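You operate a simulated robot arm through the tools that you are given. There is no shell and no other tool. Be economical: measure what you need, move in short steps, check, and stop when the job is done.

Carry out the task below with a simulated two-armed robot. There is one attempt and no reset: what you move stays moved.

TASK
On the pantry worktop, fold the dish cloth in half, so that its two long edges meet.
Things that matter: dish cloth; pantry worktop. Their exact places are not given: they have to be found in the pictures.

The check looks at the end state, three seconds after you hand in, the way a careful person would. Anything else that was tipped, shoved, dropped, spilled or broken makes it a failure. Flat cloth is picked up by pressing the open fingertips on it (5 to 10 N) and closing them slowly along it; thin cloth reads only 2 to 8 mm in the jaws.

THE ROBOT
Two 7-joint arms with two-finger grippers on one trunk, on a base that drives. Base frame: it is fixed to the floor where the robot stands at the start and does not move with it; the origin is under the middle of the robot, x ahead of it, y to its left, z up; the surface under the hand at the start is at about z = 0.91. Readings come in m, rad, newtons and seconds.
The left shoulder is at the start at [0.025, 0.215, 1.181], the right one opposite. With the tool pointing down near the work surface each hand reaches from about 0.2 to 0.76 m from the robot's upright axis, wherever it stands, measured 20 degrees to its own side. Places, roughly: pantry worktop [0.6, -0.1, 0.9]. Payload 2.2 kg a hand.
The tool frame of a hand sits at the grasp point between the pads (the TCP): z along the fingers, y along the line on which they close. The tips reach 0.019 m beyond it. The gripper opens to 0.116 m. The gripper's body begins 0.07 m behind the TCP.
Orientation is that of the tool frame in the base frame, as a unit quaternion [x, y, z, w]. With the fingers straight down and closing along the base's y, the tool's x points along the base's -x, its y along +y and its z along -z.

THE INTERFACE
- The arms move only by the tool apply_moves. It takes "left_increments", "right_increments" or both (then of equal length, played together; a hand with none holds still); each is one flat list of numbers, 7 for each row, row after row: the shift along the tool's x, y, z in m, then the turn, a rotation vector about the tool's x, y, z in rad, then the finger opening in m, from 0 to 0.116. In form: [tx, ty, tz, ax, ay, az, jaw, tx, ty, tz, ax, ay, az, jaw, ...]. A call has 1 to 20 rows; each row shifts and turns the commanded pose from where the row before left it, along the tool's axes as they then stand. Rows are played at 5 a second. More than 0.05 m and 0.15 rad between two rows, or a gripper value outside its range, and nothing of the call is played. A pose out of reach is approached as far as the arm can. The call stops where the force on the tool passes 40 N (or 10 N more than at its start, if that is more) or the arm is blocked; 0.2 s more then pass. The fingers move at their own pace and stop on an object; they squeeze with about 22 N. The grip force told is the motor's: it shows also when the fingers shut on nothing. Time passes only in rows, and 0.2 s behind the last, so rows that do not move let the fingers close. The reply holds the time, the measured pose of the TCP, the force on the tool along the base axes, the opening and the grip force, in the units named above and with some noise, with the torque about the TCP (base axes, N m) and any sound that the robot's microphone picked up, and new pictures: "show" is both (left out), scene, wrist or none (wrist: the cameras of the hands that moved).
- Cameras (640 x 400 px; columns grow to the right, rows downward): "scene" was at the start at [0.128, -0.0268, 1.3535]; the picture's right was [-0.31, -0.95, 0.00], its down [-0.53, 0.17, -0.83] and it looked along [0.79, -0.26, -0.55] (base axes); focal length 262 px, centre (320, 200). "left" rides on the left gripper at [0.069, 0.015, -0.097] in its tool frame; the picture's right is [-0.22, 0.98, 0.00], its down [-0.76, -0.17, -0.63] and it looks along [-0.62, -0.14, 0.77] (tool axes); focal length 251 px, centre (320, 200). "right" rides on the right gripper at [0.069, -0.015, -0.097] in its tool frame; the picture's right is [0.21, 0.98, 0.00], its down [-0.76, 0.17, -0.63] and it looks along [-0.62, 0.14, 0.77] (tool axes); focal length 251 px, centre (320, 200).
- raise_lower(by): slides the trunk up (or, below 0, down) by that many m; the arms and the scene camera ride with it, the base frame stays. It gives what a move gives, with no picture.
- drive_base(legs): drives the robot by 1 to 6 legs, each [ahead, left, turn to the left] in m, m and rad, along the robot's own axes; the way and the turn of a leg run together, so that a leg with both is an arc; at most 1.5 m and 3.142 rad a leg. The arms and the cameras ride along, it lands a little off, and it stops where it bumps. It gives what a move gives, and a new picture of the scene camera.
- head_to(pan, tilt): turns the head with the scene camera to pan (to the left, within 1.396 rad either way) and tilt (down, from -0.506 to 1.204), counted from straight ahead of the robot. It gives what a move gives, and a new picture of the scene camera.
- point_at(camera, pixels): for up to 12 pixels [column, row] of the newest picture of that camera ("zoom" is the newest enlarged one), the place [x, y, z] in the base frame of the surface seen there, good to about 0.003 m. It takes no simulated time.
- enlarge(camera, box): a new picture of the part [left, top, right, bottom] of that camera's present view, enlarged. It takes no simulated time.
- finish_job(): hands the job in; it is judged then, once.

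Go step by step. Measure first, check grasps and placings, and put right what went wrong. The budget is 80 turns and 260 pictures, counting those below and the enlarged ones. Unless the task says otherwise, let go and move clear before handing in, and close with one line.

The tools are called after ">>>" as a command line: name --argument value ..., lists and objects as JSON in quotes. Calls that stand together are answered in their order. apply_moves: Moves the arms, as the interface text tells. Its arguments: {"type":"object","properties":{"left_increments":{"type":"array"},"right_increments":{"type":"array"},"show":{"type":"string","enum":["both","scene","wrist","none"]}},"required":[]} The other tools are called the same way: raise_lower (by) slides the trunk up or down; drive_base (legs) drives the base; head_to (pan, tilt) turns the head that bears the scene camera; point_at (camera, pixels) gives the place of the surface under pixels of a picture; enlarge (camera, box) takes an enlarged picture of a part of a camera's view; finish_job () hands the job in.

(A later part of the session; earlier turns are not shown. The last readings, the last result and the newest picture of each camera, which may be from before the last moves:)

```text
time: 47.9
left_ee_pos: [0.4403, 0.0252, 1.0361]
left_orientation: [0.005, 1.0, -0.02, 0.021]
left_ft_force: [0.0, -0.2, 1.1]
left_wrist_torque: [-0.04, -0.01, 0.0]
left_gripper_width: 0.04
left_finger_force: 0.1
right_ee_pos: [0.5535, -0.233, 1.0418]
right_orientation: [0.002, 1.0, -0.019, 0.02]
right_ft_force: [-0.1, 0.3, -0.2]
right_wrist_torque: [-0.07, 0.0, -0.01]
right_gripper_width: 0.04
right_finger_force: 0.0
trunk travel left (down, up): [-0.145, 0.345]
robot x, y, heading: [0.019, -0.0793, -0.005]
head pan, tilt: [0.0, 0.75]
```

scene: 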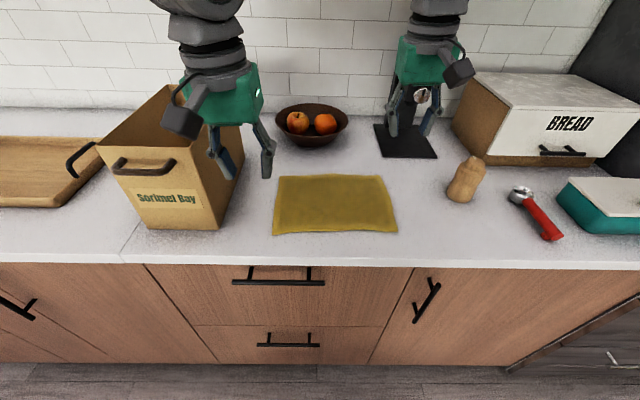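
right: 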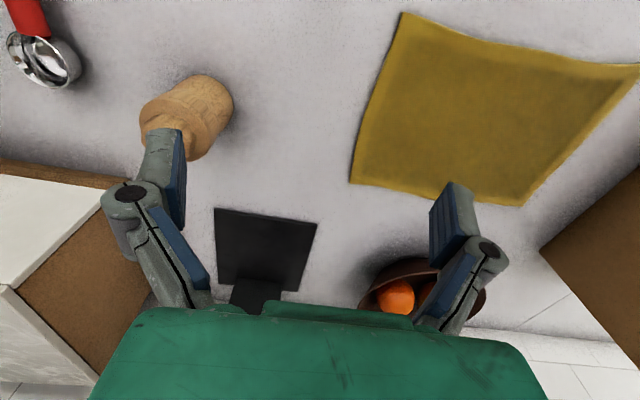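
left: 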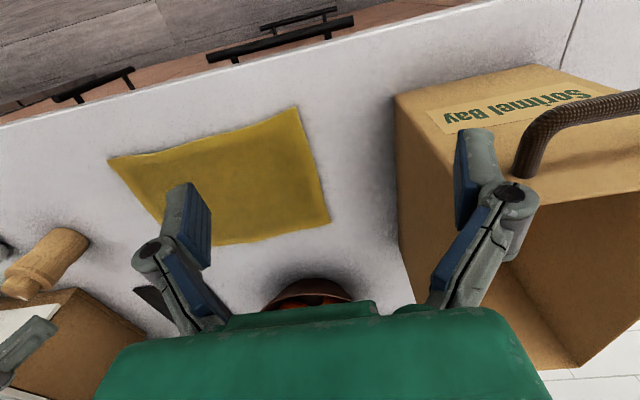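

With the trunk lower the swing is now shrinking (±0.028 down to about ±0.012). I'll wait more.

>>> raise_lower --by 0.0

>>> raise_lower --by 0.0

>>> raise_lower --by 0.0

>>> raise_lower --by 0.0

>>> raise_lower --by 0.0

>>> raise_lower --by 0.0

>>> raise_lower --by 0.0

>>> raise_lower --by 0.0

>>> raise_lower --by 0.0

>>> raise_lower --by 0.0

>>> raise_lower --by 0.0

>>> raise_lower --by 0.0

```text
time: 48.4
left_ee_pos: [0.4408, -0.0006, 1.0382]
left_orientation: [0.007, 1.0, -0.01, 0.022]
left_ft_force: [-0.3, -0.3, -0.2]
left_wrist_torque: [0.08, 0.01, 0.0]
left_gripper_width: 0.0397
left_finger_force: 0.0
right_ee_pos: [0.5531, -0.2616, 1.0399]
right_orientation: [0.006, 1.0, -0.009, 0.02]
right_ft_force: [-0.9, -0.3, 0.7]
right_wrist_torque: [0.11, 0.0, -0.03]
right_gripper_width: 0.0403
right_finger_force: 0.1
trunk travel left (down, up): [-0.145, 0.345]
robot x, y, heading: [0.019, -0.0888, -0.001]
head pan, tilt: [0.0, 0.75]
```

```text
time: 48.9
left_ee_pos: [0.4403, 0.0332, 1.0361]
left_orientation: [0.004, 1.0, -0.023, 0.021]
left_ft_force: [-0.6, 1.1, 0.4]
left_wrist_torque: [-0.12, 0.0, -0.02]
left_gripper_width: 0.0401
left_finger_force: 0.1
right_ee_pos: [0.5542, -0.225, 1.0442]
right_orientation: [0.003, 1.0, -0.022, 0.019]
right_ft_force: [-0.6, 0.9, 0.3]
right_wrist_torque: [-0.12, -0.02, 0.01]
right_gripper_width: 0.0401
right_finger_force: 0.1
trunk travel left (down, up): [-0.145, 0.345]
robot x, y, heading: [0.0219, -0.0817, -0.003]
head pan, tilt: [0.0, 0.75]
```

```text
time: 49.4
left_ee_pos: [0.4402, 0.0055, 1.0379]
left_orientation: [0.005, 1.0, -0.013, 0.021]
left_ft_force: [1.1, -0.6, -0.3]
left_wrist_torque: [0.03, -0.04, -0.01]
left_gripper_width: 0.0402
left_finger_force: 0.0
right_ee_pos: [0.5542, -0.2521, 1.042]
right_orientation: [0.004, 1.0, -0.012, 0.021]
right_ft_force: [-0.1, 0.1, 0.3]
right_wrist_torque: [0.11, -0.02, 0.0]
right_gripper_width: 0.0402
right_finger_force: 0.1
trunk travel left (down, up): [-0.145, 0.345]
robot x, y, heading: [0.0221, -0.0864, -0.006]
head pan, tilt: [0.0, 0.75]
```

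```text
time: 49.9
left_ee_pos: [0.4403, 0.0152, 1.0374]
left_orientation: [0.004, 1.0, -0.017, 0.021]
left_ft_force: [0.7, -1.2, -0.2]
left_wrist_torque: [0.03, -0.01, 0.02]
left_gripper_width: 0.0401
left_finger_force: 0.0
right_ee_pos: [0.5547, -0.2434, 1.0425]
right_orientation: [0.004, 1.0, -0.016, 0.019]
right_ft_force: [-0.2, -0.1, 1.1]
right_wrist_torque: [0.0, -0.01, 0.01]
right_gripper_width: 0.0398
right_finger_force: 0.1
trunk travel left (down, up): [-0.145, 0.345]
robot x, y, heading: [0.0204, -0.084, -0.0]
head pan, tilt: [0.0, 0.75]
```

```text
time: 50.4
left_ee_pos: [0.4404, 0.0252, 1.0378]
left_orientation: [0.005, 1.0, -0.02, 0.021]
left_ft_force: [0.6, 1.2, 0.7]
left_wrist_torque: [-0.08, 0.01, 0.0]
left_gripper_width: 0.0402
left_finger_force: 0.1
right_ee_pos: [0.5542, -0.2337, 1.0425]
right_orientation: [0.002, 1.0, -0.018, 0.021]
right_ft_force: [0.7, 1.7, -0.4]
right_wrist_torque: [-0.04, 0.0, 0.0]
right_gripper_width: 0.0401
right_finger_force: 0.1
trunk travel left (down, up): [-0.145, 0.345]
robot x, y, heading: [0.0168, -0.0839, -0.001]
head pan, tilt: [0.0, 0.75]
```

```text
time: 50.9
left_ee_pos: [0.441, 0.0047, 1.0378]
left_orientation: [0.006, 1.0, -0.012, 0.022]
left_ft_force: [-0.5, 0.3, 0.0]
left_wrist_torque: [0.02, 0.0, -0.01]
left_gripper_width: 0.0402
left_finger_force: 0.0
right_ee_pos: [0.5533, -0.2548, 1.0415]
right_orientation: [0.005, 1.0, -0.01, 0.02]
right_ft_force: [0.0, 0.2, 0.7]
right_wrist_torque: [0.07, -0.02, 0.01]
right_gripper_width: 0.0402
right_finger_force: 0.0
trunk travel left (down, up): [-0.145, 0.345]
robot x, y, heading: [0.0208, -0.0897, 0.003]
head pan, tilt: [0.0, 0.75]
```

```text
time: 51.4
left_ee_pos: [0.4402, 0.0264, 1.0364]
left_orientation: [0.004, 1.0, -0.021, 0.02]
left_ft_force: [0.4, 0.8, -0.2]
left_wrist_torque: [-0.06, -0.03, -0.01]
left_gripper_width: 0.0398
left_finger_force: 0.1
right_ee_pos: [0.5549, -0.2321, 1.0434]
right_orientation: [0.003, 1.0, -0.02, 0.02]
right_ft_force: [-0.5, 1.1, 0.5]
right_wrist_torque: [-0.05, 0.02, 0.03]
right_gripper_width: 0.0398
right_finger_force: 0.1
trunk travel left (down, up): [-0.145, 0.345]
robot x, y, heading: [0.02, -0.0836, -0.002]
head pan, tilt: [0.0, 0.75]
```

```text
time: 51.9
left_ee_pos: [0.4416, 0.0112, 1.0381]
left_orientation: [0.006, 1.0, -0.015, 0.021]
left_ft_force: [0.2, -0.3, 0.9]
left_wrist_torque: [0.01, 0.0, -0.01]
left_gripper_width: 0.0401
left_finger_force: 0.0
right_ee_pos: [0.5546, -0.2478, 1.0406]
right_orientation: [0.004, 1.0, -0.015, 0.021]
right_ft_force: [-0.1, -0.2, 0.2]
right_wrist_torque: [0.01, -0.01, 0.01]
right_gripper_width: 0.04
right_finger_force: 0.0
trunk travel left (down, up): [-0.145, 0.345]
robot x, y, heading: [0.0213, -0.0864, -0.0]
head pan, tilt: [0.0, 0.75]
```

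```text
time: 52.4
left_ee_pos: [0.4413, 0.0142, 1.0375]
left_orientation: [0.005, 1.0, -0.016, 0.021]
left_ft_force: [0.4, -0.4, -0.2]
left_wrist_torque: [-0.01, 0.01, -0.02]
left_gripper_width: 0.0398
left_finger_force: 0.0
right_ee_pos: [0.5521, -0.2444, 1.0419]
right_orientation: [0.004, 1.0, -0.015, 0.019]
right_ft_force: [-0.2, 0.4, 0.4]
right_wrist_torque: [0.03, -0.02, 0.0]
right_gripper_width: 0.0401
right_finger_force: 0.1
trunk travel left (down, up): [-0.145, 0.345]
robot x, y, heading: [0.0205, -0.0879, -0.007]
head pan, tilt: [0.0, 0.75]
```

```text
time: 52.9
left_ee_pos: [0.4407, 0.0214, 1.0374]
left_orientation: [0.005, 1.0, -0.018, 0.022]
left_ft_force: [-0.1, 0.4, 0.1]
left_wrist_torque: [-0.03, 0.0, -0.01]
left_gripper_width: 0.04
left_finger_force: 0.0
right_ee_pos: [0.5535, -0.2376, 1.042]
right_orientation: [0.003, 1.0, -0.017, 0.02]
right_ft_force: [0.6, 0.2, -0.3]
right_wrist_torque: [-0.07, 0.0, -0.05]
right_gripper_width: 0.0403
right_finger_force: 0.2
trunk travel left (down, up): [-0.145, 0.345]
robot x, y, heading: [0.0181, -0.0858, -0.004]
head pan, tilt: [0.0, 0.75]
```

```text
time: 53.4
left_ee_pos: [0.4398, 0.0102, 1.0385]
left_orientation: [0.006, 1.0, -0.015, 0.02]
left_ft_force: [0.0, 0.0, -0.4]
left_wrist_torque: [0.01, 0.01, -0.01]
left_gripper_width: 0.04
left_finger_force: 0.0
right_ee_pos: [0.5545, -0.2482, 1.0413]
right_orientation: [0.004, 1.0, -0.014, 0.019]
right_ft_force: [-0.4, 0.4, 0.2]
right_wrist_torque: [0.0, -0.04, 0.03]
right_gripper_width: 0.0401
right_finger_force: 0.1
trunk travel left (down, up): [-0.145, 0.345]
robot x, y, heading: [0.0215, -0.0837, -0.002]
head pan, tilt: [0.0, 0.75]
```

```text
time: 53.9
left_ee_pos: [0.4407, 0.0201, 1.0368]
left_orientation: [0.005, 1.0, -0.019, 0.021]
left_ft_force: [0.1, 1.4, -0.3]
left_wrist_torque: [-0.01, -0.02, 0.0]
left_gripper_width: 0.0398
left_finger_force: 0.2
right_ee_pos: [0.5539, -0.2377, 1.0415]
right_orientation: [0.003, 1.0, -0.018, 0.02]
right_ft_force: [0.5, -0.3, 0.8]
right_wrist_torque: [0.01, -0.03, -0.01]
right_gripper_width: 0.0401
right_finger_force: 0.0
trunk travel left (down, up): [-0.145, 0.345]
robot x, y, heading: [0.022, -0.0868, -0.002]
head pan, tilt: [0.0, 0.75]
```

The sway is down to ±5 mm and decaying. I'll level the hands, re-measure the cloth, and move gently from here.

>>> apply_moves --left_increments '[0, 0, 0, -0.017, 0.021, -0.005, 0.035, 0, 0, 0, -0.017, 0.021, -0.005, 0.035]' --right_increments '[0, 0, 0, -0.017, 0.02, -0.003, 0.035, 0, 0, 0, -0.017, 0.02, -0.003, 0.035]' --show "scene"

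>>> enlarge --camera "scene" --box '[220, 140, 440, 277]'

```text
time: 54.5
left_ee_pos: [0.4407, 0.0155, 1.0367]
left_orientation: [0.0, 1.0, 0.001, 0.0]
left_ft_force: [0.1, -0.2, 0.1]
left_wrist_torque: [-0.02, -0.03, 0.03]
left_gripper_width: 0.0347
left_finger_force: 0.1
right_ee_pos: [0.5542, -0.2439, 1.0399]
right_orientation: [0.001, 1.0, 0.001, 0.0]
right_ft_force: [0.1, -0.1, -0.6]
right_wrist_torque: [-0.02, 0.03, -0.04]
right_gripper_width: 0.0353
right_finger_force: 0.1
trunk travel left (down, up): [-0.145, 0.345]
robot x, y, heading: [0.0215, -0.0893, -0.003]
head pan, tilt: [0.0, 0.75]
```

scene: 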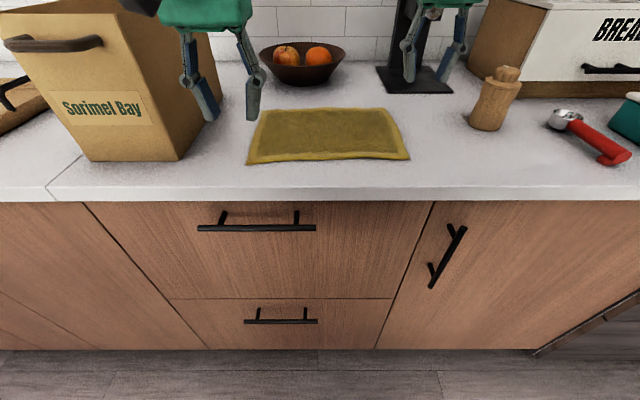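

```text
2.91 times, centred on (330, 208) of scene
```

zoom: 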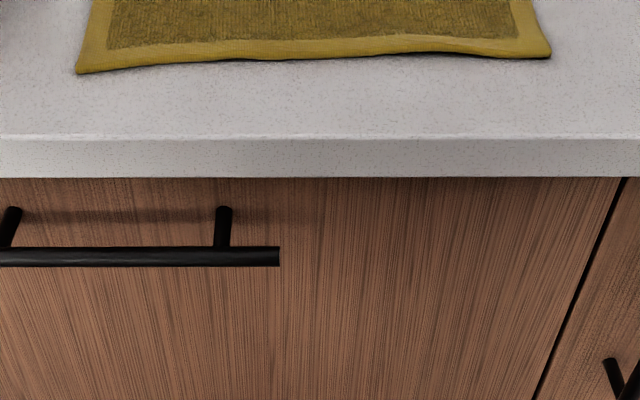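

The hands are level now. I'll tilt the head so the cloth is centred and measure its corners.

>>> head_to --pan 0.0 --tilt 0.55

>>> enlarge --camera "scene" --box '[220, 120, 440, 257]'

```text
time: 55.2
left_ee_pos: [0.4409, 0.0154, 1.0371]
left_orientation: [0.0, 1.0, 0.001, 0.001]
left_ft_force: [-0.2, 0.8, 0.1]
left_wrist_torque: [0.02, 0.04, -0.01]
left_gripper_width: 0.035
left_finger_force: 0.1
right_ee_pos: [0.5538, -0.2443, 1.0421]
right_orientation: [0.001, 1.0, 0.002, 0.001]
right_ft_force: [0.1, -0.4, -0.7]
right_wrist_torque: [0.0, 0.01, -0.02]
right_gripper_width: 0.0352
right_finger_force: 0.1
trunk travel left (down, up): [-0.145, 0.345]
robot x, y, heading: [0.0187, -0.0892, -0.0]
head pan, tilt: [0.0, 0.55]
```

scene: 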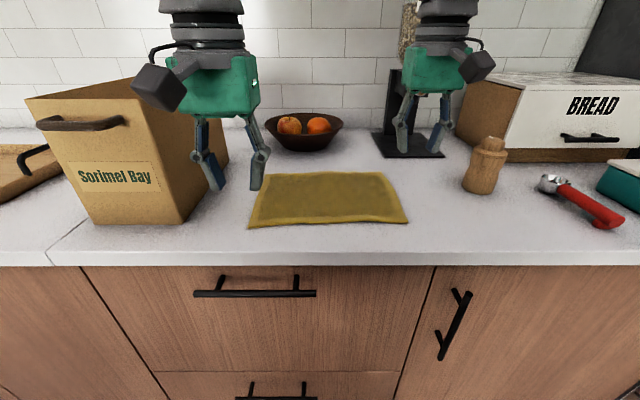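

```text
2.91 times, centred on (330, 188) of scene
```

zoom: 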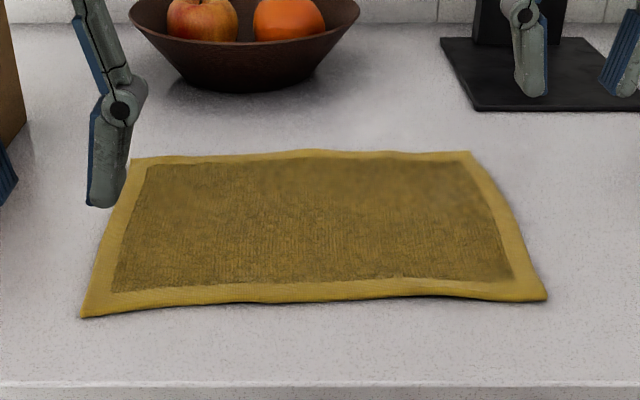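

>>> point_at --camera "zoom" --pixels '[[136, 162], [467, 155], [543, 297], [86, 314], [300, 155], [300, 297], [230, 163], [390, 160], [300, 220], [500, 250], [60, 240], [600, 240]]'

```text
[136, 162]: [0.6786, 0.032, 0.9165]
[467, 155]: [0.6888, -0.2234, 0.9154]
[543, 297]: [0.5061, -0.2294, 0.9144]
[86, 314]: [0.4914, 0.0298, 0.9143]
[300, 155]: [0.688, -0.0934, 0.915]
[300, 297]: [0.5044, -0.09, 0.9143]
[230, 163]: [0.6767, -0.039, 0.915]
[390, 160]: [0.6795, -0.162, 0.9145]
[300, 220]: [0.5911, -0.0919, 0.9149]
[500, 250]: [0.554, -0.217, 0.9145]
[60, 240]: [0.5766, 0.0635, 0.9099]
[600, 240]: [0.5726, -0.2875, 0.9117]
```

Cloth far edge is x≈0.683, from y=0.031 to -0.224, with its top at z≈0.915. I'll move both hands above the far corners at z≈0.96.

>>> apply_moves --left_increments '[-0.0234, -0.00115, 0, 0, 0, 0, 0.03, -0.0234, -0.00115, 0, 0, 0, 0, 0.03, -0.0234, -0.00115, 0, 0, 0, 0, 0.03, -0.0234, -0.00115, 0, 0, 0, 0, 0.03, -0.0234, -0.00115, 0, 0, 0, 0, 0.03, -0.0234, -0.00115, 0.01, 0, 0, 0, 0.03, -0.0234, -0.00115, 0.015, 0, 0, 0, 0.03, -0.0234, -0.00115, 0.015, 0, 0, 0, 0.03, -0.0234, -0.00115, 0.015, 0, 0, 0, 0.03, -0.0234, -0.00115, 0.02, 0, 0, 0, 0.03, 0, 0, 0, 0, 0, 0, 0.03, 0, 0, 0, 0, 0, 0, 0.03]' --right_increments '[-0.0121, 0.0045, 0, 0, 0, 0, 0.03, -0.0121, 0.0045, 0, 0, 0, 0, 0.03, -0.0121, 0.0045, 0, 0, 0, 0, 0.03, -0.0121, 0.0045, 0, 0, 0, 0, 0.03, -0.0121, 0.0045, 0, 0, 0, 0, 0.03, -0.0121, 0.0045, 0.015, 0, 0, 0, 0.03, -0.0121, 0.0045, 0.015, 0, 0, 0, 0.03, -0.0121, 0.0045, 0.015, 0, 0, 0, 0.03, -0.0121, 0.0045, 0.015, 0, 0, 0, 0.03, -0.0121, 0.0045, 0.02, 0, 0, 0, 0.03, 0, 0, 0, 0, 0, 0, 0.03, 0, 0, 0, 0, 0, 0, 0.03]'

```text
time: 57.8
left_ee_pos: [0.6777, 0.004, 0.9626]
left_orientation: [0.001, 1.0, 0.001, -0.001]
left_ft_force: [0.3, -0.6, -0.7]
left_wrist_torque: [-0.02, 0.05, 0.01]
left_gripper_width: 0.0299
left_finger_force: 0.1
right_ee_pos: [0.6758, -0.1975, 0.9619]
right_orientation: [0.0, 1.0, 0.001, -0.001]
right_ft_force: [-0.2, -0.2, 0.5]
right_wrist_torque: [0.02, 0.01, 0.02]
right_gripper_width: 0.0298
right_finger_force: 0.0
trunk travel left (down, up): [-0.145, 0.345]
robot x, y, heading: [0.0196, -0.0885, -0.001]
head pan, tilt: [0.0, 0.55]
```

scene: 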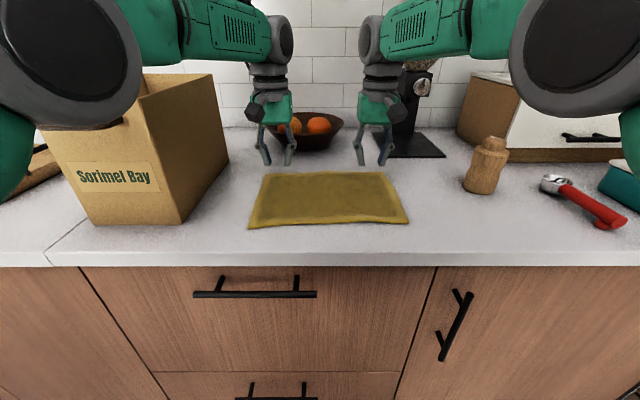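
right: 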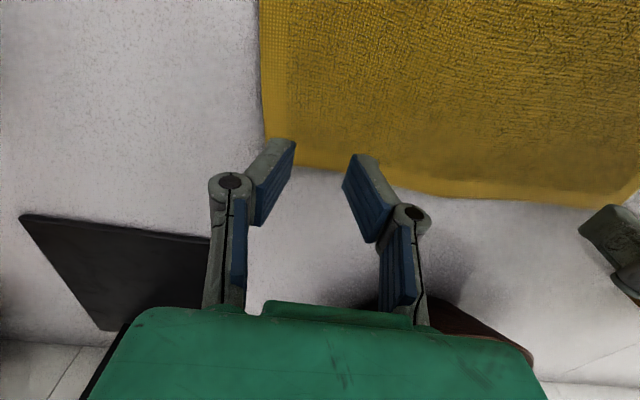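
left: 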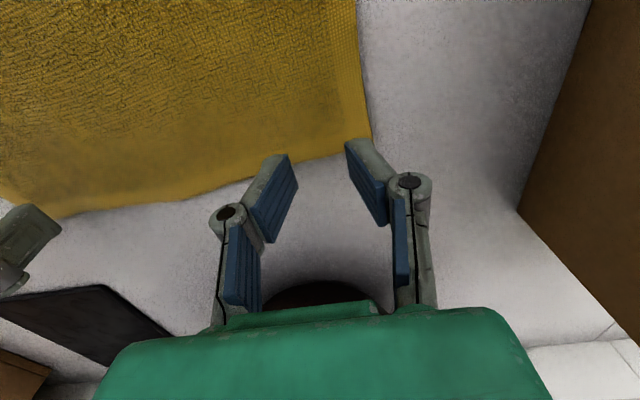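

Both hands are steady above the far corners. I'll go down to just above the cloth, nudging slightly inward.

>>> apply_moves --left_increments '[0.003, 0, 0.008, 0, 0, 0, 0.03, 0.003, 0, 0.008, 0, 0, 0, 0.03, 0, 0, 0.007, 0, 0, 0, 0.03, 0, 0, 0, 0, 0, 0, 0.03]' --right_increments '[0.002, 0, 0.008, 0, 0, 0, 0.03, 0.001, 0, 0.008, 0, 0, 0, 0.03, 0, 0, 0.007, 0, 0, 0, 0.03, 0, 0, 0, 0, 0, 0, 0.03]'

```text
time: 58.8
left_ee_pos: [0.6697, 0.0052, 0.9385]
left_orientation: [-0.001, 1.0, 0.001, 0.001]
left_ft_force: [-0.4, -0.4, 0.7]
left_wrist_torque: [0.0, 0.02, 0.03]
left_gripper_width: 0.0299
left_finger_force: 0.0
right_ee_pos: [0.6724, -0.1959, 0.9393]
right_orientation: [0.001, 1.0, 0.002, 0.0]
right_ft_force: [0.2, 0.4, 1.0]
right_wrist_torque: [0.04, 0.0, -0.01]
right_gripper_width: 0.0298
right_finger_force: 0.1
trunk travel left (down, up): [-0.145, 0.345]
robot x, y, heading: [0.0236, -0.0861, 0.005]
head pan, tilt: [0.0, 0.55]
```

scene: 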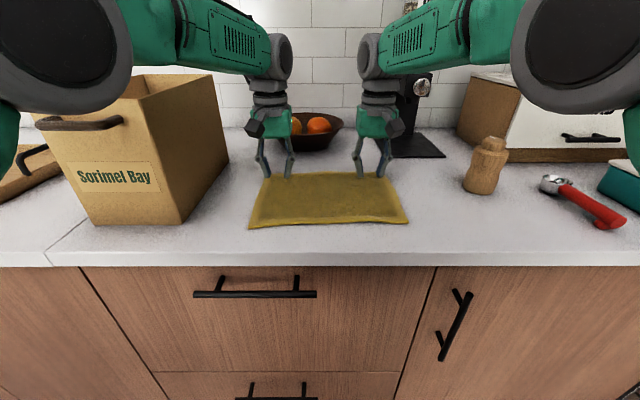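
right: 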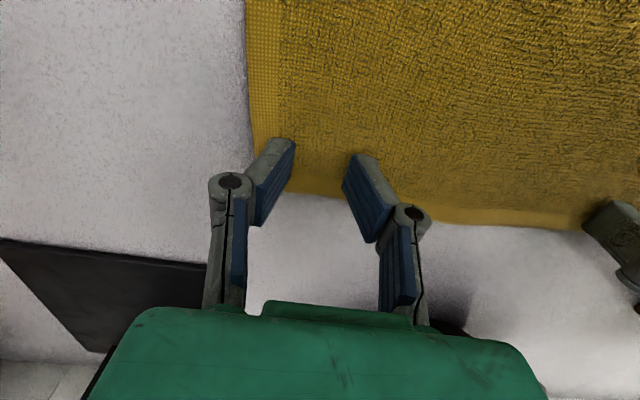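
left: 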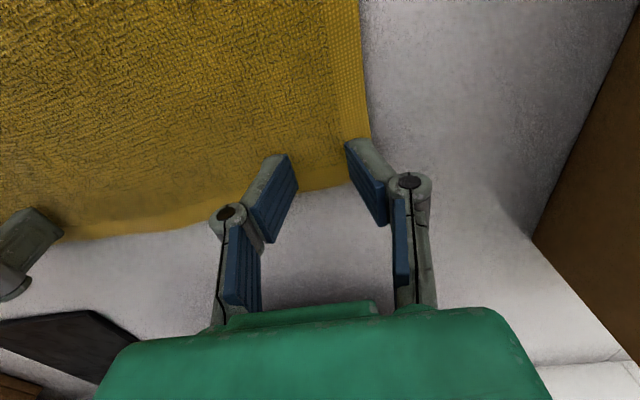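

The tips are about 4 mm above the cloth, just inside the far edge. I'll press in small steps.

>>> apply_moves --left_increments '[0, 0, 0.002, 0, 0, 0, 0.03, 0, 0, 0.002, 0, 0, 0, 0.03, 0, 0, 0.001, 0, 0, 0, 0.03, 0, 0, 0.001, 0, 0, 0, 0.03]' --right_increments '[0, 0, 0.002, 0, 0, 0, 0.03, 0, 0, 0.002, 0, 0, 0, 0.03, 0, 0, 0.001, 0, 0, 0, 0.03, 0, 0, 0.001, 0, 0, 0, 0.03]' --show "none"

```text
time: 59.8
left_ee_pos: [0.6693, 0.0049, 0.9343]
left_orientation: [0.0, 1.0, 0.0, 0.002]
left_ft_force: [1.6, 0.5, 4.6]
left_wrist_torque: [0.01, -0.02, 0.0]
left_gripper_width: 0.03
left_finger_force: 0.0
right_ee_pos: [0.6733, -0.197, 0.9347]
right_orientation: [0.001, 1.0, 0.001, 0.0]
right_ft_force: [-0.7, 0.3, 2.8]
right_wrist_torque: [0.0, 0.02, 0.02]
right_gripper_width: 0.0297
right_finger_force: 0.0
trunk travel left (down, up): [-0.145, 0.345]
robot x, y, heading: [0.0189, -0.0846, -0.002]
head pan, tilt: [0.0, 0.55]
```

Both are in contact (4.6 N and 2.8 N). I'll press slightly more, then close slowly.

>>> apply_moves --left_increments '[0, 0, 0.001, 0, 0, 0, 0.03, 0, 0, 0.0005, 0, 0, 0, 0.03]' --right_increments '[0, 0, 0.001, 0, 0, 0, 0.03, 0, 0, 0.001, 0, 0, 0, 0.03]' --show "none"

```text
time: 60.4
left_ee_pos: [0.6669, 0.006, 0.9339]
left_orientation: [0.0, 1.0, 0.0, 0.001]
left_ft_force: [2.2, -0.2, 9.1]
left_wrist_torque: [0.0, -0.06, -0.03]
left_gripper_width: 0.0305
left_finger_force: 0.1
right_ee_pos: [0.6727, -0.1975, 0.9327]
right_orientation: [0.001, 1.0, 0.002, 0.002]
right_ft_force: [2.8, 0.2, 10.5]
right_wrist_torque: [0.05, -0.06, 0.03]
right_gripper_width: 0.0313
right_finger_force: 0.0
trunk travel left (down, up): [-0.145, 0.345]
robot x, y, heading: [0.0237, -0.0869, -0.003]
head pan, tilt: [0.0, 0.55]
```

Both press at about 9–10 N. Now I'll close slowly.

>>> apply_moves --left_increments '[0, 0, 0, 0, 0, 0, 0.026, 0, 0, 0, 0, 0, 0, 0.022, 0, 0, 0, 0, 0, 0, 0.018, 0, 0, 0, 0, 0, 0, 0.014, 0, 0, 0, 0, 0, 0, 0.01, 0, 0, 0, 0, 0, 0, 0.006, 0, 0, 0, 0, 0, 0, 0.002, 0, 0, 0, 0, 0, 0, 0, 0, 0, 0, 0, 0, 0, 0]' --right_increments '[0, 0, 0, 0, 0, 0, 0.026, 0, 0, 0, 0, 0, 0, 0.022, 0, 0, 0, 0, 0, 0, 0.018, 0, 0, 0, 0, 0, 0, 0.014, 0, 0, 0, 0, 0, 0, 0.01, 0, 0, 0, 0, 0, 0, 0.006, 0, 0, 0, 0, 0, 0, 0.002, 0, 0, 0, 0, 0, 0, 0, 0, 0, 0, 0, 0, 0, 0]'

```text
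time: 62.4
left_ee_pos: [0.6682, 0.0042, 0.9322]
left_orientation: [0.0, 1.0, 0.0, 0.0]
left_ft_force: [-1.1, -4.8, 5.7]
left_wrist_torque: [-0.07, 0.02, -0.05]
left_gripper_width: 0.0041
left_finger_force: 22.0
right_ee_pos: [0.6708, -0.1967, 0.9312]
right_orientation: [0.001, 1.0, 0.001, -0.001]
right_ft_force: [0.4, 4.3, 12.1]
right_wrist_torque: [0.06, 0.0, 0.0]
right_gripper_width: 0.0051
right_finger_force: 22.3
trunk travel left (down, up): [-0.145, 0.345]
robot x, y, heading: [0.0175, -0.0838, -0.001]
head pan, tilt: [0.0, 0.55]
```

scene: 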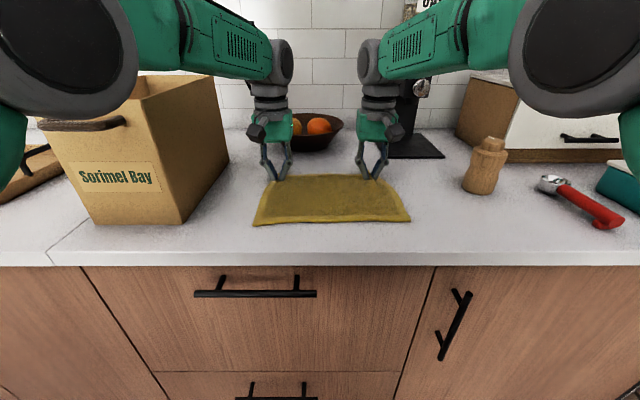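
right: 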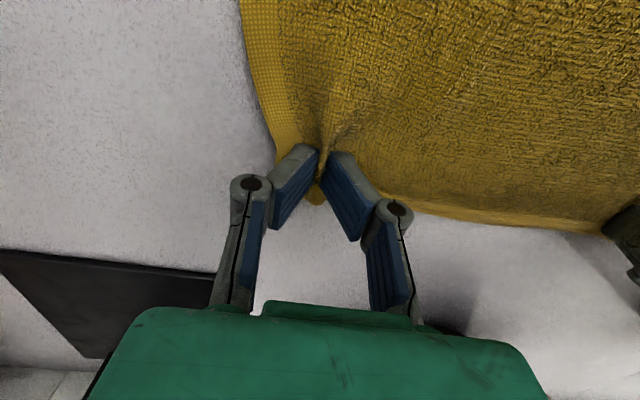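
left: 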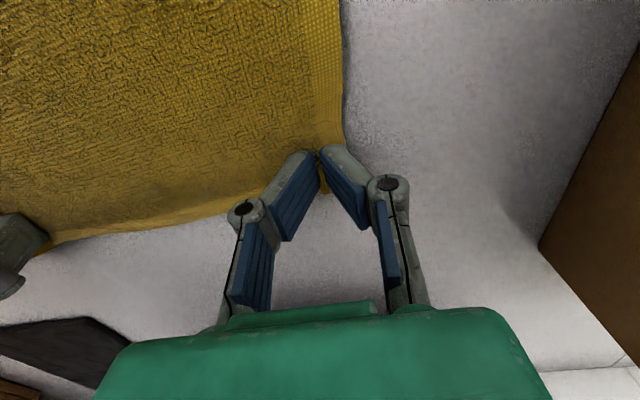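

Both jaws hold cloth (4–5 mm). I'll lift and fold it along an arc toward the near edge, tilting the fingers; first half now.

>>> apply_moves --left_increments '[0.0017, 0, -0.0143, 0, -0.04, 0, 0, 0.0044, 0, -0.0139, 0, -0.04, 0, 0, 0.007, 0, -0.0132, 0, -0.04, 0, 0, 0.0094, 0, -0.0121, 0, -0.04, 0, 0, 0.0115, 0, -0.0108, 0, -0.04, 0, 0, 0.0132, 0, -0.0091, 0, -0.04, 0, 0, 0.0144, 0, -0.0072, 0, -0.04, 0, 0]' --right_increments '[0.0017, 0, -0.0143, 0, -0.04, 0, 0, 0.0044, 0, -0.0139, 0, -0.04, 0, 0, 0.007, 0, -0.0132, 0, -0.04, 0, 0, 0.0094, 0, -0.0121, 0, -0.04, 0, 0, 0.0115, 0, -0.0108, 0, -0.04, 0, 0, 0.0132, 0, -0.0091, 0, -0.04, 0, 0, 0.0144, 0, -0.0072, 0, -0.04, 0, 0]'

```text
time: 64.0
left_ee_pos: [0.5976, 0.0031, 1.0042]
left_orientation: [0.0, 0.99, 0.0, 0.14]
left_ft_force: [0.0, -3.8, 0.1]
left_wrist_torque: [-0.02, 0.02, 0.0]
left_gripper_width: 0.0039
left_finger_force: 22.0
right_ee_pos: [0.6019, -0.1975, 1.002]
right_orientation: [0.001, 0.99, 0.002, 0.14]
right_ft_force: [0.2, 3.9, 0.3]
right_wrist_torque: [0.02, -0.02, 0.0]
right_gripper_width: 0.0053
right_finger_force: 21.8
trunk travel left (down, up): [-0.145, 0.345]
robot x, y, heading: [0.0209, -0.0884, -0.001]
head pan, tilt: [0.0, 0.55]
```

scene: 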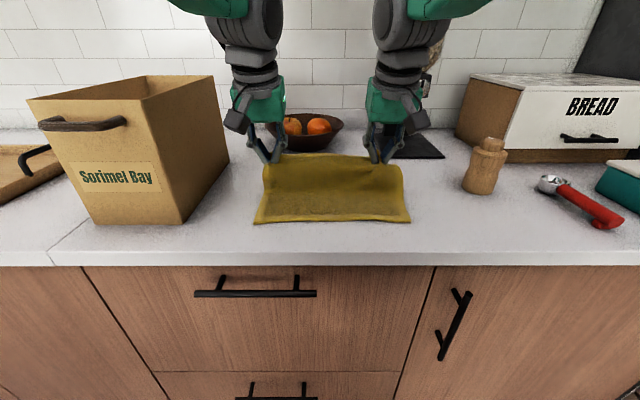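
right: 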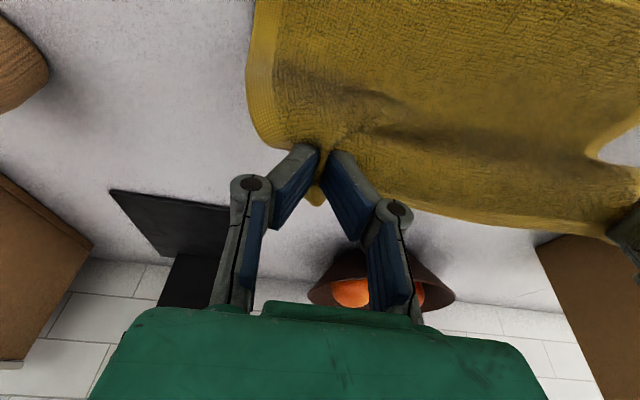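
left: 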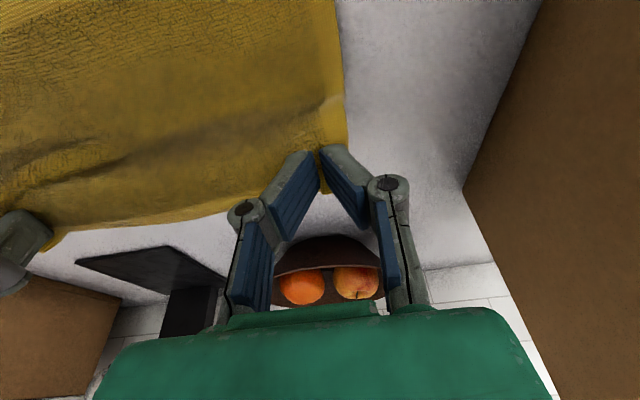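

The cloth is lifted, both grips hold, and the near half stays flat. Now the second half of the arc.

>>> apply_moves --left_increments '[0.0152, 0, -0.0052, 0, -0.04, 0, 0, 0.0156, 0, -0.0031, 0, -0.04, 0, 0, 0.0154, 0, -0.0008, 0, -0.04, 0, 0, 0.0148, 0, 0.0016, 0, -0.04, 0, 0, 0.0137, 0, 0.0038, 0, -0.04, 0, 0, 0.0122, 0, 0.006, 0, -0.04, 0, 0]' --right_increments '[0.0152, 0, -0.0052, 0, -0.04, 0, 0, 0.0156, 0, -0.0031, 0, -0.04, 0, 0, 0.0154, 0, -0.0008, 0, -0.04, 0, 0, 0.0148, 0, 0.0016, 0, -0.04, 0, 0, 0.0137, 0, 0.0038, 0, -0.04, 0, 0, 0.0122, 0, 0.006, 0, -0.04, 0, 0]'

```text
time: 65.4
left_ee_pos: [0.5207, 0.0055, 0.9677]
left_orientation: [0.0, 0.966, 0.0, 0.258]
left_ft_force: [-0.5, -4.9, 0.0]
left_wrist_torque: [-0.09, 0.0, -0.1]
left_gripper_width: 0.0043
left_finger_force: 21.5
right_ee_pos: [0.5261, -0.1984, 0.9709]
right_orientation: [0.001, 0.966, 0.002, 0.257]
right_ft_force: [0.2, 4.9, -0.5]
right_wrist_torque: [0.08, 0.0, 0.09]
right_gripper_width: 0.005
right_finger_force: 22.4
trunk travel left (down, up): [-0.145, 0.345]
robot x, y, heading: [0.0218, -0.0866, -0.001]
head pan, tilt: [0.0, 0.55]
```

scene: 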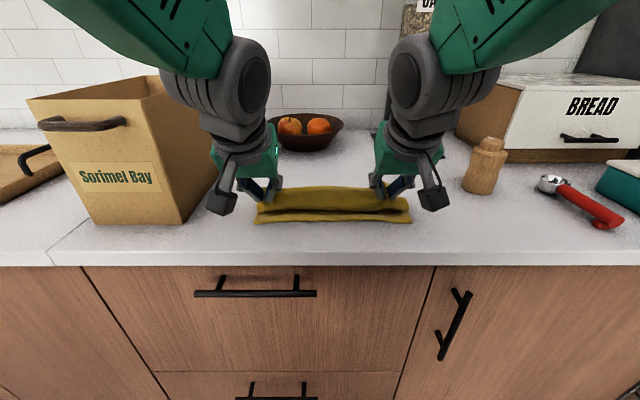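
right: 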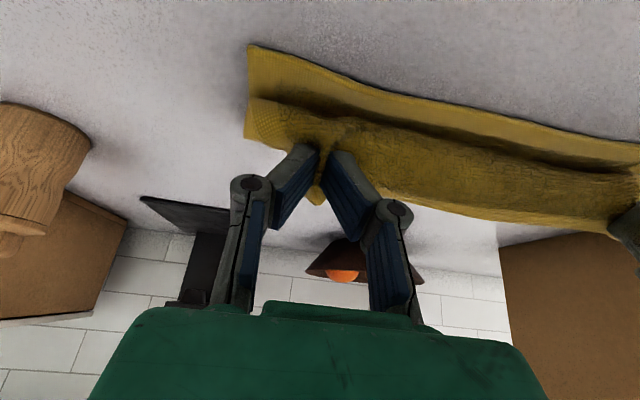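
left: 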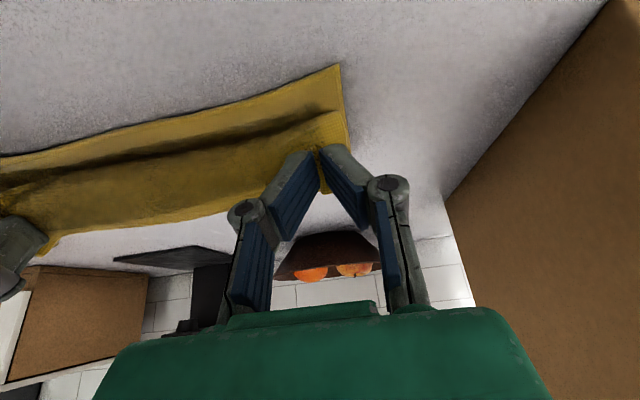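

Both hands are near the end, but the flap bulges toward the robot: the front edge is at row 222, the crease around row 210. I'll measure where the edges are before laying it down.

>>> enlarge --camera "scene" --box '[230, 150, 440, 281]'

>>> point_at --camera "scene" --pixels '[[256, 222], [300, 220], [370, 219], [410, 221], [300, 206], [340, 206], [300, 190], [340, 190], [270, 206], [395, 203]]'

```text
3.05 times, centred on (335, 216) of scene
```

zoom: 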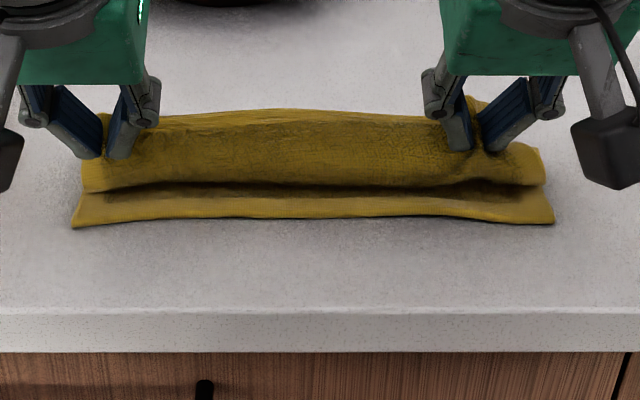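

```text
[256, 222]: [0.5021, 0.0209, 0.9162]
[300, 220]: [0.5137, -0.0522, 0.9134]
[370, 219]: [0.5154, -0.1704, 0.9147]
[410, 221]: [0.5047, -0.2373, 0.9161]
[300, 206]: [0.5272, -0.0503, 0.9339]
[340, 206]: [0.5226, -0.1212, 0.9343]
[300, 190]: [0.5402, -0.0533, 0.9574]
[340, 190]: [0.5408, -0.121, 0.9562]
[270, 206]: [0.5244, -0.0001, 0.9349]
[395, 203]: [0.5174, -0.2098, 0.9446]
```

The near edge lies at x≈0.502–0.515 and the flap bulges at x≈0.525. I'll draw the hands further toward the robot to pull the flap smooth, tilting more, then lower.

>>> apply_moves --left_increments '[0.0039, 0, -0.0022, 0, -0.04, 0, 0, 0.0038, 0, -0.0024, 0, -0.04, 0, 0, 0.0037, 0, -0.0025, 0, -0.04, 0, 0, 0.0036, 0, -0.0027, 0, -0.04, 0, 0, 0.0035, 0, -0.0028, 0, -0.04, 0, 0, 0.0033, 0, 0.0038, 0, -0.04, 0, 0, 0.0034, 0, 0.0036, 0, -0.04, 0, 0]' --right_increments '[0.0033, 0, -0.0019, 0, -0.04, 0, 0, 0.0032, 0, -0.002, 0, -0.04, 0, 0, 0.0031, 0, -0.0021, 0, -0.04, 0, 0, 0.003, 0, -0.0023, 0, -0.04, 0, 0, 0.003, 0, -0.0024, 0, -0.04, 0, 0, 0.0038, 0, 0.0044, 0, -0.04, 0, 0, 0.0039, 0, 0.0042, 0, -0.04, 0, 0]'

>>> enlarge --camera "scene" --box '[230, 150, 440, 281]'

```text
time: 67.0
left_ee_pos: [0.4997, 0.0033, 0.9579]
left_orientation: [0.0, 0.921, 0.001, 0.39]
left_ft_force: [0.3, -3.4, -0.2]
left_wrist_torque: [-0.04, 0.01, 0.0]
left_gripper_width: 0.0041
left_finger_force: 22.0
right_ee_pos: [0.5048, -0.1975, 0.9563]
right_orientation: [0.002, 0.922, 0.001, 0.388]
right_ft_force: [0.0, 2.6, 0.4]
right_wrist_torque: [-0.01, 0.03, 0.06]
right_gripper_width: 0.0048
right_finger_force: 22.3
trunk travel left (down, up): [-0.145, 0.345]
robot x, y, heading: [0.022, -0.0828, 0.002]
head pan, tilt: [0.0, 0.55]
```

scene: 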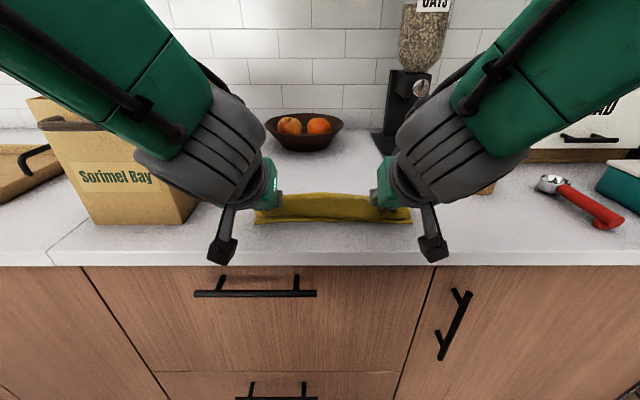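
right: 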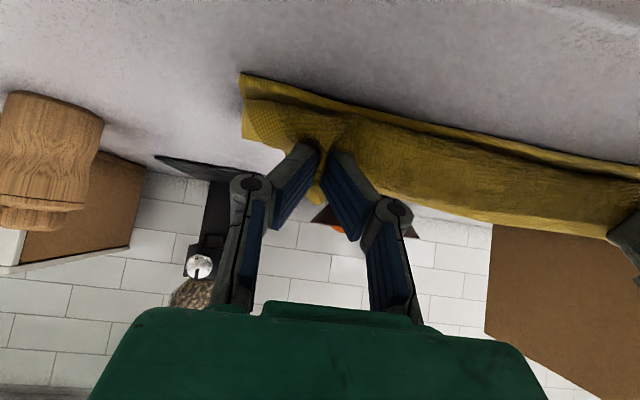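
left: 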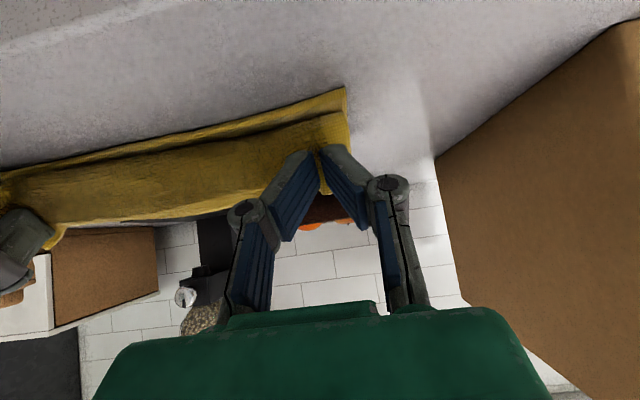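

```text
3.05 times, centred on (335, 216) of scene
```

zoom: 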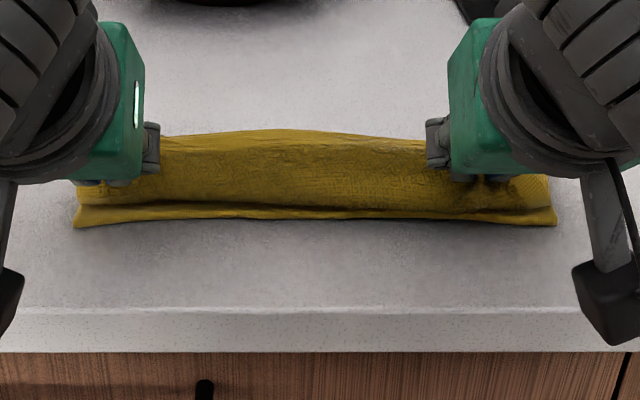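

The flap is now nearly over the near edge. I'll lower it on and check the forces before opening.

>>> apply_moves --left_increments '[0.0025, 0, 0.0025, 0, 0, 0, 0, 0.0025, 0, 0.0025, 0, 0, 0, 0, 0.0025, 0, 0.0025, 0, 0, 0, 0, 0.0025, 0, 0.0025, 0, 0, 0, 0, 0, 0, 0, 0, 0, 0, 0]' --right_increments '[0.0025, 0, 0.0025, 0, 0, 0, 0, 0.0025, 0, 0.0025, 0, 0, 0, 0, 0.0025, 0, 0.0025, 0, 0, 0, 0, 0.0022, 0, 0.0022, 0, 0, 0, 0, 0, 0, 0, 0, 0, 0, 0]'

>>> enlarge --camera "scene" --box '[230, 150, 440, 281]'

```text
time: 68.2
left_ee_pos: [0.4987, 0.0044, 0.9451]
left_orientation: [0.0, 0.921, 0.0, 0.389]
left_ft_force: [0.2, -2.8, 0.1]
left_wrist_torque: [-0.07, 0.0, -0.07]
left_gripper_width: 0.0042
left_finger_force: 22.1
right_ee_pos: [0.5057, -0.1991, 0.9421]
right_orientation: [0.001, 0.921, 0.001, 0.389]
right_ft_force: [-0.1, 2.8, 0.9]
right_wrist_torque: [0.05, 0.0, 0.04]
right_gripper_width: 0.005
right_finger_force: 21.8
trunk travel left (down, up): [-0.145, 0.345]
robot x, y, heading: [0.0198, -0.0834, -0.003]
head pan, tilt: [0.0, 0.55]
```

scene: 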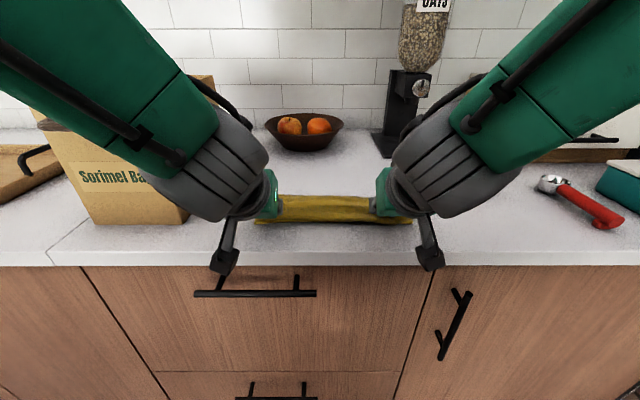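
right: 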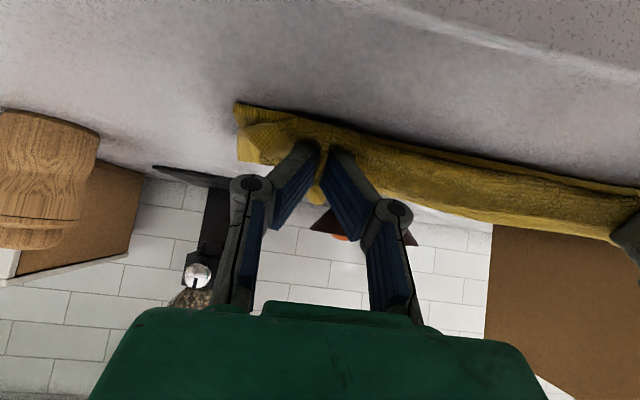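
left: 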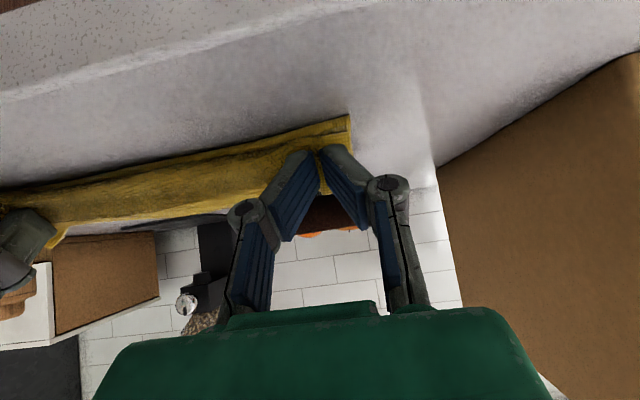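

```text
3.05 times, centred on (335, 216) of scene
```

zoom: 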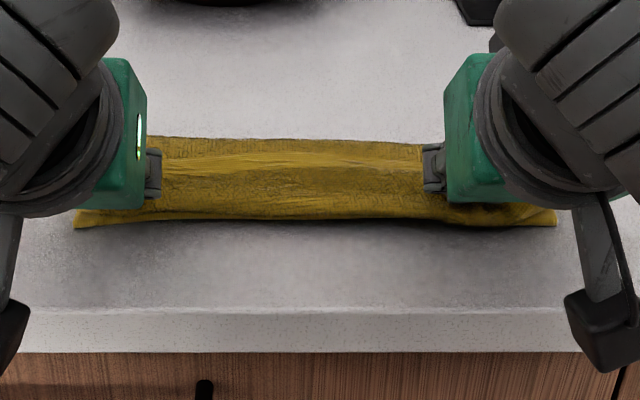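

It's laid in place with little force. I'll open slowly and back straight out along the fingers.

>>> apply_moves --left_increments '[0, 0, 0, 0, 0, 0, 0.008, 0, 0, 0, 0, 0, 0, 0.014, 0, 0, 0, 0, 0, 0, 0.02, 0, 0, 0, 0, 0, 0, 0.024, 0, 0, 0, 0, 0, 0, 0.024, -0.002, 0, -0.008, 0, 0, 0, 0.024, -0.005, 0, -0.012, 0, 0, 0, 0.024, -0.01, 0, -0.015, 0, 0.04, 0, 0.024, -0.015, 0, -0.02, 0, 0.04, 0, 0.024, -0.015, 0, -0.02, 0, 0.04, 0, 0.024]' --right_increments '[0, 0, 0, 0, 0, 0, 0.008, 0, 0, 0, 0, 0, 0, 0.014, 0, 0, 0, 0, 0, 0, 0.02, 0, 0, 0, 0, 0, 0, 0.024, 0, 0, 0, 0, 0, 0, 0.024, -0.002, 0, -0.008, 0, 0, 0, 0.024, -0.005, 0, -0.012, 0, 0, 0, 0.024, -0.01, 0, -0.015, 0, 0.04, 0, 0.024, -0.015, 0, -0.02, 0, 0.04, 0, 0.024, -0.015, 0, -0.02, 0, 0.04, 0, 0.024]'

>>> enlarge --camera "scene" --box '[230, 150, 440, 281]'

```text
time: 70.4
left_ee_pos: [0.4784, 0.0072, 1.03]
left_orientation: [0.0, 0.943, 0.001, 0.333]
left_ft_force: [0.0, -0.1, 0.1]
left_wrist_torque: [0.0, 0.04, -0.01]
left_gripper_width: 0.0241
left_finger_force: 0.1
right_ee_pos: [0.4886, -0.1977, 1.0295]
right_orientation: [0.001, 0.943, 0.0, 0.332]
right_ft_force: [-0.4, -0.4, -0.2]
right_wrist_torque: [-0.02, -0.01, -0.05]
right_gripper_width: 0.0242
right_finger_force: 0.1
trunk travel left (down, up): [-0.145, 0.345]
robot x, y, heading: [0.0224, -0.084, 0.0]
head pan, tilt: [0.0, 0.55]
```

scene: 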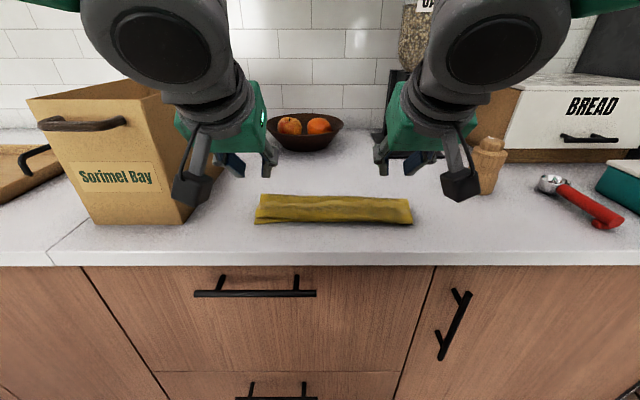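
right: 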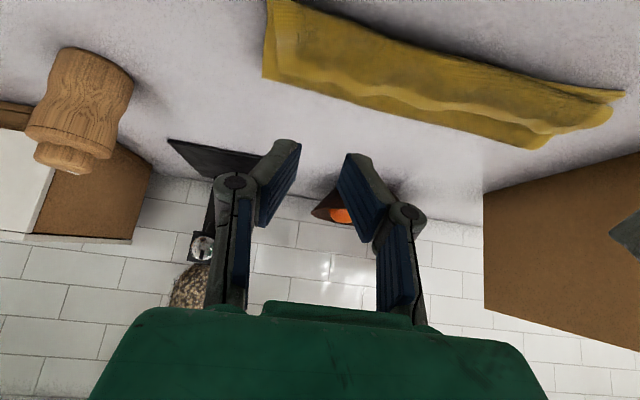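
left: 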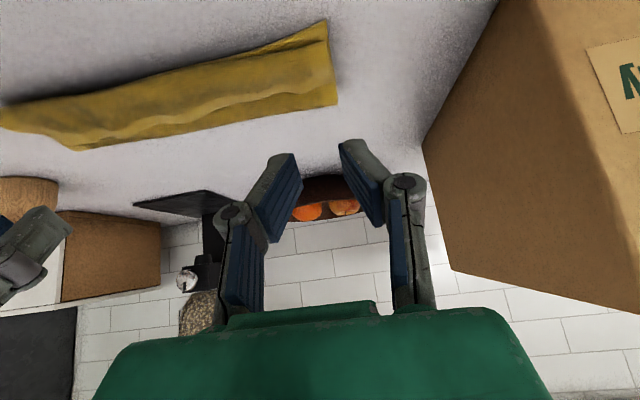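

```text
3.05 times, centred on (335, 216) of scene
```

zoom: 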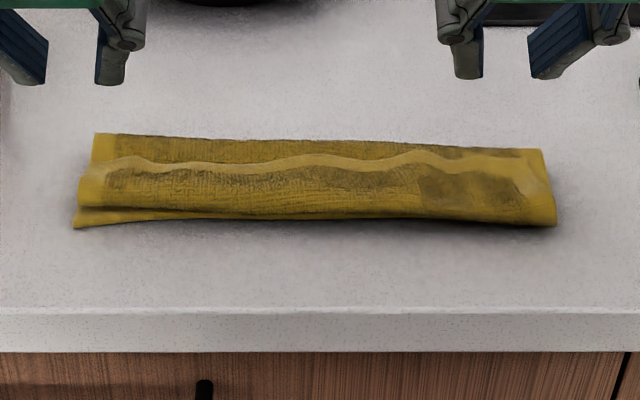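

The flap landed curled over: its hem is the wavy line in the middle of the strip (zoom row ~160), lying back on top. I'll measure where its edges are.

>>> point_at --camera "zoom" --pixels '[[97, 135], [85, 170], [82, 200], [78, 224], [300, 141], [300, 160], [300, 185], [300, 214], [540, 152], [535, 175], [550, 210], [550, 222]]'

>>> enlarge --camera "right" --box '[240, 0, 640, 200]'

>>> enlarge --camera "left" --box '[0, 0, 360, 200]'

```text
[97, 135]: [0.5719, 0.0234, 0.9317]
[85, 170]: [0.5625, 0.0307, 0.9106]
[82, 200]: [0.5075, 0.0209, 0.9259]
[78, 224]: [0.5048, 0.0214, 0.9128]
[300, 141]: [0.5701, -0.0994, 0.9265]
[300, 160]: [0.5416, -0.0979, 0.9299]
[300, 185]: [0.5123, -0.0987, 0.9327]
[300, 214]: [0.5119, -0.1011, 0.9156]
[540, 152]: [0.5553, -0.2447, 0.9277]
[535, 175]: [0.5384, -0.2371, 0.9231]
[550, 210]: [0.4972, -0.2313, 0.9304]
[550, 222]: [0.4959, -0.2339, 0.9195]
```

```text
1.60 times, centred on (440, 100) of right
```

zoom: 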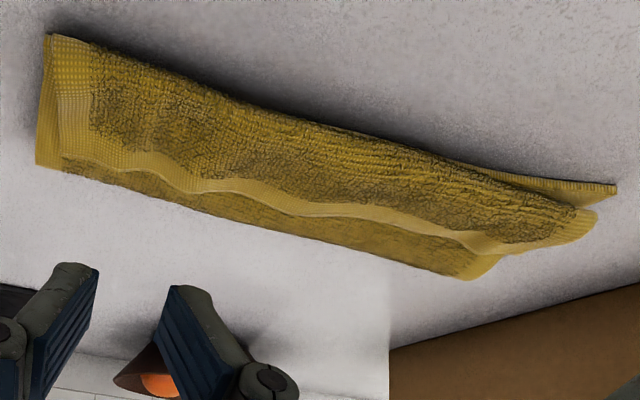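

```text
1.78 times, centred on (180, 100) of left
```

zoom: 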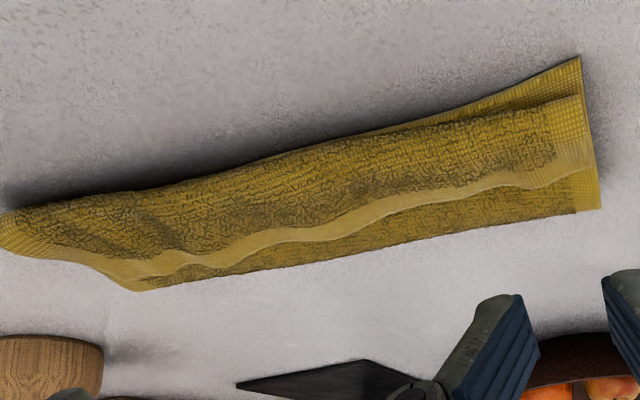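

Layers now: near edge at x≈0.505, fold at x≈0.57, and about 4 cm of the flap rolled back with its hem at x≈0.545. I'll re-grip that hem and unroll it with a larger wrist turn, so I need the exact hem spots under each hand first.

>>> enlarge --camera "scene" --box '[245, 180, 425, 240]'

```text
3.56 times, centred on (335, 210) of scene
```

zoom: 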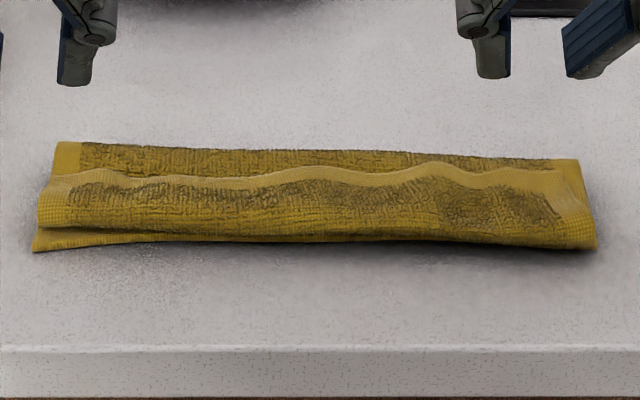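

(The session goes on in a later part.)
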